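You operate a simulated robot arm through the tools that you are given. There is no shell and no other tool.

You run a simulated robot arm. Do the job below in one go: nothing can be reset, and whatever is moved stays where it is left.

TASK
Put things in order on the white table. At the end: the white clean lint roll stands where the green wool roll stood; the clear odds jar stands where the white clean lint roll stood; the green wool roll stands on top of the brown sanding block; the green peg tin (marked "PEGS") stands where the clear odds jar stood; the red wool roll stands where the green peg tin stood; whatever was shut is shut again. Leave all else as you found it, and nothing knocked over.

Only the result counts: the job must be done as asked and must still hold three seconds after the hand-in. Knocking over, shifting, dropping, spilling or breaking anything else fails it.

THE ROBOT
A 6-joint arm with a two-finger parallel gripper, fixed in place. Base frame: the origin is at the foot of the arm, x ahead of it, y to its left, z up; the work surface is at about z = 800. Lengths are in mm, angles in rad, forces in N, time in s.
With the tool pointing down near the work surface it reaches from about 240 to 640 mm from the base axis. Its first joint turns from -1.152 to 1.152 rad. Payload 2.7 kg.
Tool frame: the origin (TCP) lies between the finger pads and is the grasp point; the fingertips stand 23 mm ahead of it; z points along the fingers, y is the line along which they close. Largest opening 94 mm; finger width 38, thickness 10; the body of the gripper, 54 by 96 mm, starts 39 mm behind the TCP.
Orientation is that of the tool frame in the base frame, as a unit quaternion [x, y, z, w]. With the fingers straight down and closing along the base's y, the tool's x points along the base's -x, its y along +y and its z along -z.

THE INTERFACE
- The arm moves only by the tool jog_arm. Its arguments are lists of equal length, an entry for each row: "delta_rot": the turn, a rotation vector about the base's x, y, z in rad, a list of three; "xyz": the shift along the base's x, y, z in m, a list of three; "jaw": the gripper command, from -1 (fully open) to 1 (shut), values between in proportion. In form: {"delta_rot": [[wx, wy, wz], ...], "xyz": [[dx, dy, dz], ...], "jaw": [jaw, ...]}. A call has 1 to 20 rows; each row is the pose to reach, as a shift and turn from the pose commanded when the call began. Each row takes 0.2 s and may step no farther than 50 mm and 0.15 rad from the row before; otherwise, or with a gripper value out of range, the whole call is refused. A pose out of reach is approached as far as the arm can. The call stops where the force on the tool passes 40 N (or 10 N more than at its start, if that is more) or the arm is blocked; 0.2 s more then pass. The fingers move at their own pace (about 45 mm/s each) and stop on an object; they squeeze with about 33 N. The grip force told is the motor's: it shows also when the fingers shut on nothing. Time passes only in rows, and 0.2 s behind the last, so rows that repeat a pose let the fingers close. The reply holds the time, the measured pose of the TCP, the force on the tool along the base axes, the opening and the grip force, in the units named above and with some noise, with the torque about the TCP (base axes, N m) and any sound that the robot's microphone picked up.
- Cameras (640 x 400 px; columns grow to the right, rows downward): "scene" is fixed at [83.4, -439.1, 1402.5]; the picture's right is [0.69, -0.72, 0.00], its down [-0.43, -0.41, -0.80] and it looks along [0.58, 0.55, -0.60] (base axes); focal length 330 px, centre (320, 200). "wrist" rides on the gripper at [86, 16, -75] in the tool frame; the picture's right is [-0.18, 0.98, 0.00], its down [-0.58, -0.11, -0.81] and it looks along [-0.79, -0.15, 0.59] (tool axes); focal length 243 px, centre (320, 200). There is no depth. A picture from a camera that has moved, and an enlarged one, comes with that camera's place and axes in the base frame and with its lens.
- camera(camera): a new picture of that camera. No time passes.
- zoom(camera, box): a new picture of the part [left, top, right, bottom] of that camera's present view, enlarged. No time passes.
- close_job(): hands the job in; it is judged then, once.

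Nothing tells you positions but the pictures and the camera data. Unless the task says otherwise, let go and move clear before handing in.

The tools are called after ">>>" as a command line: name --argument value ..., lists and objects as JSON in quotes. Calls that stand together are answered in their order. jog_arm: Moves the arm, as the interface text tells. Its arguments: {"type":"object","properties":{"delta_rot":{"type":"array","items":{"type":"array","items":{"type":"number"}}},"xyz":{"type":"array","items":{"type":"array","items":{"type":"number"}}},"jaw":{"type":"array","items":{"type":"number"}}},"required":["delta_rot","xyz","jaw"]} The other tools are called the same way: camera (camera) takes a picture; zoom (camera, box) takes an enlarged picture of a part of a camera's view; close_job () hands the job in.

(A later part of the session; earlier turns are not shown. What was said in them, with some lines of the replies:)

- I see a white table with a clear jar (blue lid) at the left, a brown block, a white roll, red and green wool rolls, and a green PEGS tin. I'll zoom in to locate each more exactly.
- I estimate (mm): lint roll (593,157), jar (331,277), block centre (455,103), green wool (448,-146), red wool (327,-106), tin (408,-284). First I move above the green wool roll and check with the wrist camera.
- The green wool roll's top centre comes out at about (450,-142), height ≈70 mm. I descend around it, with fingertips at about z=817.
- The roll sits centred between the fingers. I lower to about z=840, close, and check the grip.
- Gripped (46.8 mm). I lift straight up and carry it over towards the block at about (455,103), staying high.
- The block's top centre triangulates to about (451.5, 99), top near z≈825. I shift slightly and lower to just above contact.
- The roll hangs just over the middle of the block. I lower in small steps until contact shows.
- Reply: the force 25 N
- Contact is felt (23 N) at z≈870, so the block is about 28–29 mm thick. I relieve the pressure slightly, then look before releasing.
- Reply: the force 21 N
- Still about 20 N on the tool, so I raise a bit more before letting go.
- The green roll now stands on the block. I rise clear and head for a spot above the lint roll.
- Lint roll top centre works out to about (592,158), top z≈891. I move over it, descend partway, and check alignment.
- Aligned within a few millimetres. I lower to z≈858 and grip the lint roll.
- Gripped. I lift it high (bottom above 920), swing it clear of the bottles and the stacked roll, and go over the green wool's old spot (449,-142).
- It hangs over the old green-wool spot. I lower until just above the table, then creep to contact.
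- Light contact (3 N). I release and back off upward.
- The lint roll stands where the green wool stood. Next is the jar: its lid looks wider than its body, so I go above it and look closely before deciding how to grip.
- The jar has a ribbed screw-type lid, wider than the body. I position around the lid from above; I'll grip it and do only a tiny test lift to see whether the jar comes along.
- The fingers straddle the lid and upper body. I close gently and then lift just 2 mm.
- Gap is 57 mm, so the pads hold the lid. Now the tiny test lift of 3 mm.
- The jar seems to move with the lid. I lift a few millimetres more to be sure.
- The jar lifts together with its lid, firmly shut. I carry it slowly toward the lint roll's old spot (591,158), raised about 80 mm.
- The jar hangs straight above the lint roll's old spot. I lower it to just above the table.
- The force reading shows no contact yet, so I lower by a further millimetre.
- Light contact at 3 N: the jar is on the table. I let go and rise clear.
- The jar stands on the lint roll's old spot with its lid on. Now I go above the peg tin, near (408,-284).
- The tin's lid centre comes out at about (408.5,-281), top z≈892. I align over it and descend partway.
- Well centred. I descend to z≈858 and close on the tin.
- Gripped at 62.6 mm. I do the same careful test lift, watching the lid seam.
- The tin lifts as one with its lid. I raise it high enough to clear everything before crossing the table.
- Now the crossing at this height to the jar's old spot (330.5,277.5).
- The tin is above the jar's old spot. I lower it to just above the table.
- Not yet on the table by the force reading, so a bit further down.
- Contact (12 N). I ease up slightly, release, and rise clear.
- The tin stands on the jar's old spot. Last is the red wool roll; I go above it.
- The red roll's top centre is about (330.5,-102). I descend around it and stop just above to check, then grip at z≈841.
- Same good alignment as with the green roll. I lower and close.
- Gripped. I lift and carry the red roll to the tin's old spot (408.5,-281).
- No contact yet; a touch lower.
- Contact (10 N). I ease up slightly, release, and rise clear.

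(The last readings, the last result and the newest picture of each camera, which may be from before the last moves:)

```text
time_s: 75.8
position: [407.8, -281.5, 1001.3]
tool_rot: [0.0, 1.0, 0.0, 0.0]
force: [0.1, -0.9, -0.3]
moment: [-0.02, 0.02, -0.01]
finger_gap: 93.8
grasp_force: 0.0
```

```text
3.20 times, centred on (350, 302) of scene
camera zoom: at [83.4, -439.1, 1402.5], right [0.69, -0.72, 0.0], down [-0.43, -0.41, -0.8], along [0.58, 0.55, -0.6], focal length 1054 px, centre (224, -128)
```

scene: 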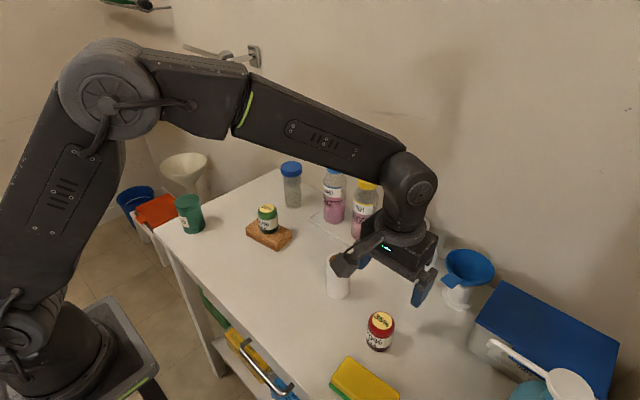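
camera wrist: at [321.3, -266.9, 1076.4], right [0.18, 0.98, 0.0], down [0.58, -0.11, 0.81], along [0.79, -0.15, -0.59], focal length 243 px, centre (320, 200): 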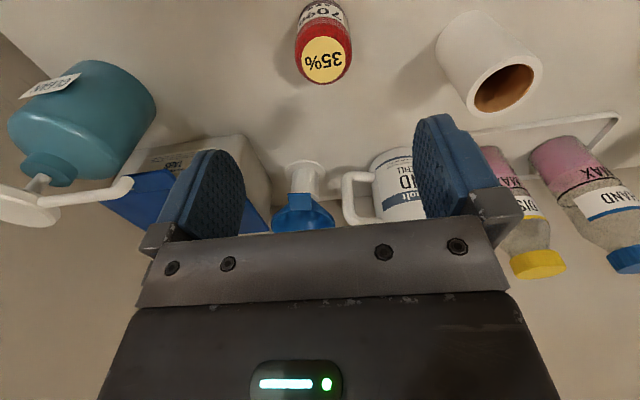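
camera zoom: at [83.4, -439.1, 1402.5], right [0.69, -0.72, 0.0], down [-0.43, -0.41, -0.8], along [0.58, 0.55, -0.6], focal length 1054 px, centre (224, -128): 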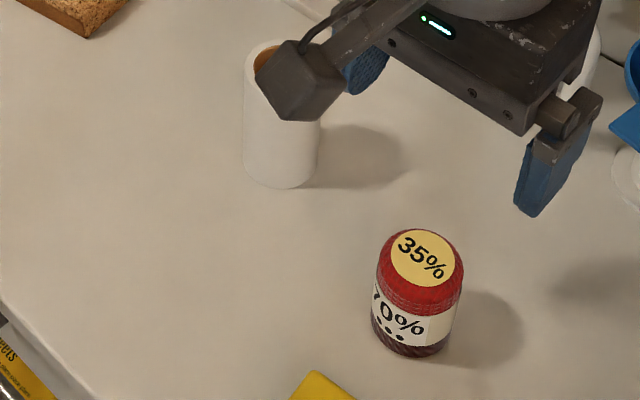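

All five are placed. I move the arm clear, back to its starting pose, and check the whole table before handing in.

>>> jog_arm --delta_rot '[[0, 0, 0], [0, 0, 0], [0, 0, 0], [0, 0, 0], [0, 0, 0], [0, 0, 0], [0, 0, 0], [0, 0, 0], [0, 0, 0], [0, 0, 0], [0, 0, 0], [0, 0, 0], [0, 0, 0], [0, 0, 0]]' --xyz '[[0, 0, 0.03], [0, 0, 0.07], [0, 0, 0.105], [0, 0.02, 0.121], [0, 0.06, 0.121], [0, 0.1, 0.121], [0, 0.14, 0.121], [0, 0.18, 0.121], [0, 0.22, 0.121], [0, 0.26, 0.121], [0, 0.29, 0.121], [0, 0.31, 0.121], [0, 0.32, 0.121], [0, 0.32, 0.121]]' --jaw '[-1, -1, -1, -1, -1, -1, -1, -1, -1, -1, -1, -1, -1, -1]'

>>> camera --camera "scene"

>>> zoom --camera "scene" --box '[140, 140, 340, 265]'

>>> zoom --camera "scene" --box '[250, 240, 450, 365]'

>>> zoom --camera "scene" --box '[440, 240, 640, 400]'

>>> zoom --camera "scene" --box '[300, 150, 500, 275]'

>>> camera --camera "wrist"

```text
time_s: 78.8
position: [408.3, 40.6, 1122.3]
tool_rot: [0.0, 1.0, 0.0, 0.0]
force: [-0.3, 0.1, -0.2]
moment: [-0.01, -0.01, -0.01]
finger_gap: 94.1
grasp_force: 0.0
```

```text
taken
```

scene: 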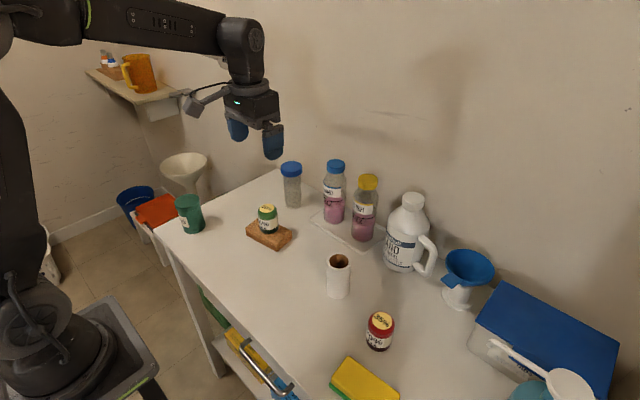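

```text
3.20 times, centred on (240, 202) of scene
camera zoom: at [83.4, -439.1, 1402.5], right [0.69, -0.72, 0.0], down [-0.43, -0.41, -0.8], along [0.58, 0.55, -0.6], focal length 1054 px, centre (576, 192)
```

zoom: 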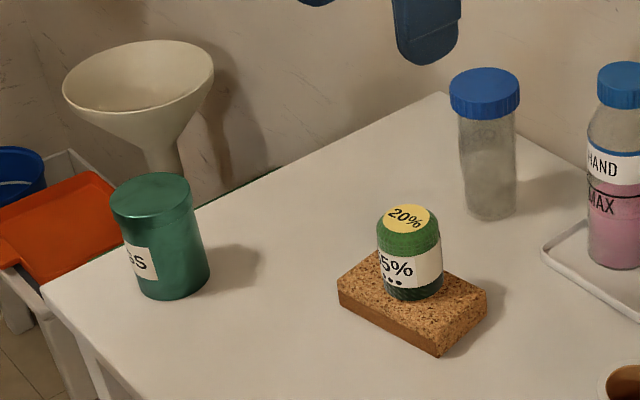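

```text
3.20 times, centred on (350, 302) of scene
camera zoom: at [83.4, -439.1, 1402.5], right [0.69, -0.72, 0.0], down [-0.43, -0.41, -0.8], along [0.58, 0.55, -0.6], focal length 1054 px, centre (224, -128)
```

zoom: 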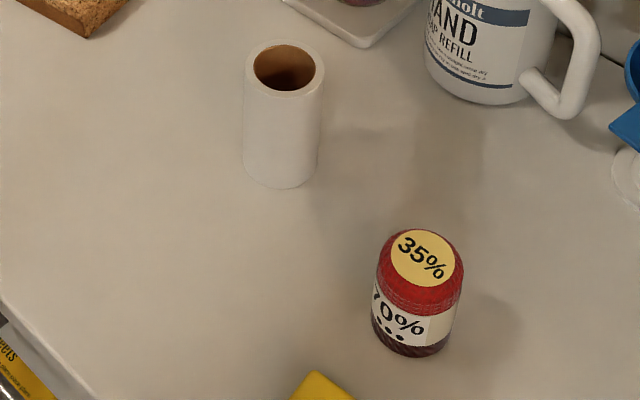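

```text
2.50 times, centred on (540, 320) of scene
camera zoom: at [83.4, -439.1, 1402.5], right [0.69, -0.72, 0.0], down [-0.43, -0.41, -0.8], along [0.58, 0.55, -0.6], focal length 824 px, centre (-230, -100)
```

zoom: 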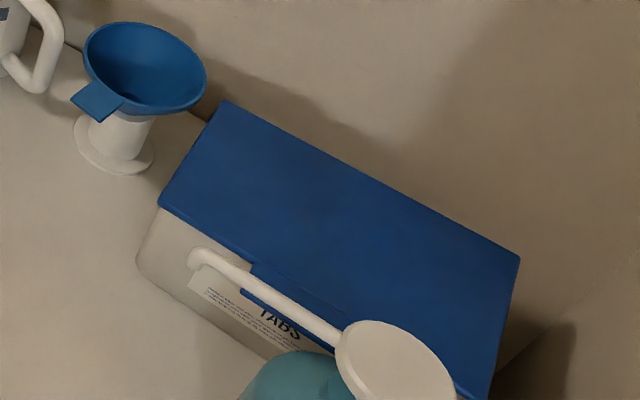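

```text
3.20 times, centred on (400, 212) of scene
camera zoom: at [83.4, -439.1, 1402.5], right [0.69, -0.72, 0.0], down [-0.43, -0.41, -0.8], along [0.58, 0.55, -0.6], focal length 1054 px, centre (64, 160)
```

zoom: 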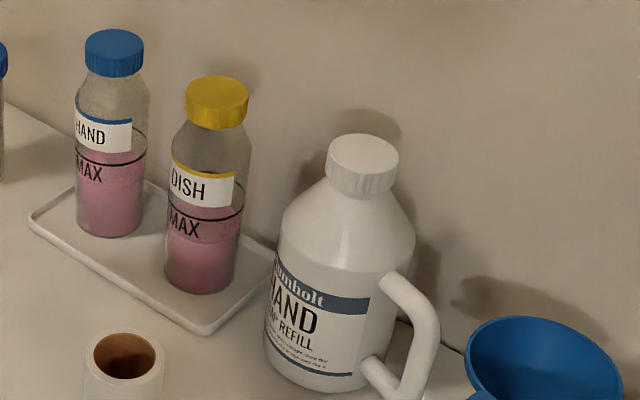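

```text
taken
camera wrist: at [321.5, 55.2, 1198.1], right [0.18, 0.98, 0.0], down [0.58, -0.11, 0.81], along [0.79, -0.15, -0.59], focal length 243 px, centre (320, 200)
```

wrist: 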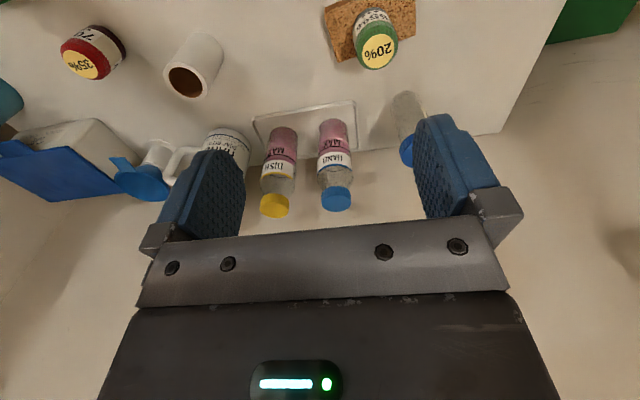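

Everything stands as asked. The lint roll is on the green wool's old spot, the jar on the lint roll's, the tin on the jar's and the red roll on the tin's. The green roll is on the block, the jar and tin lids are on, and nothing else in view has moved. I hand the job in.

>>> close_job

```text
The job is handed in.
```

The table is set as you asked, and I've handed the job in. I saw no verdict from the judge, so this rests on my last look through both cameras.

- **Lint roll:** stands where the green wool roll stood.
- **Odds jar:** stands where the lint roll stood, with its lid still on.
- **Green wool roll:** stands upright near the middle of the brown sanding block, and the block looks unmoved.
- **Peg tin:** stands where the odds jar stood, with its lid still on.
- **Red wool roll:** stands where the peg tin stood.

I estimate each piece is within about 5 mm of the old spot, judging from the pictures. Nothing was knocked over, and nothing else in view looks moved. The gripper is open and the arm is back at its starting pose, clear of the table.
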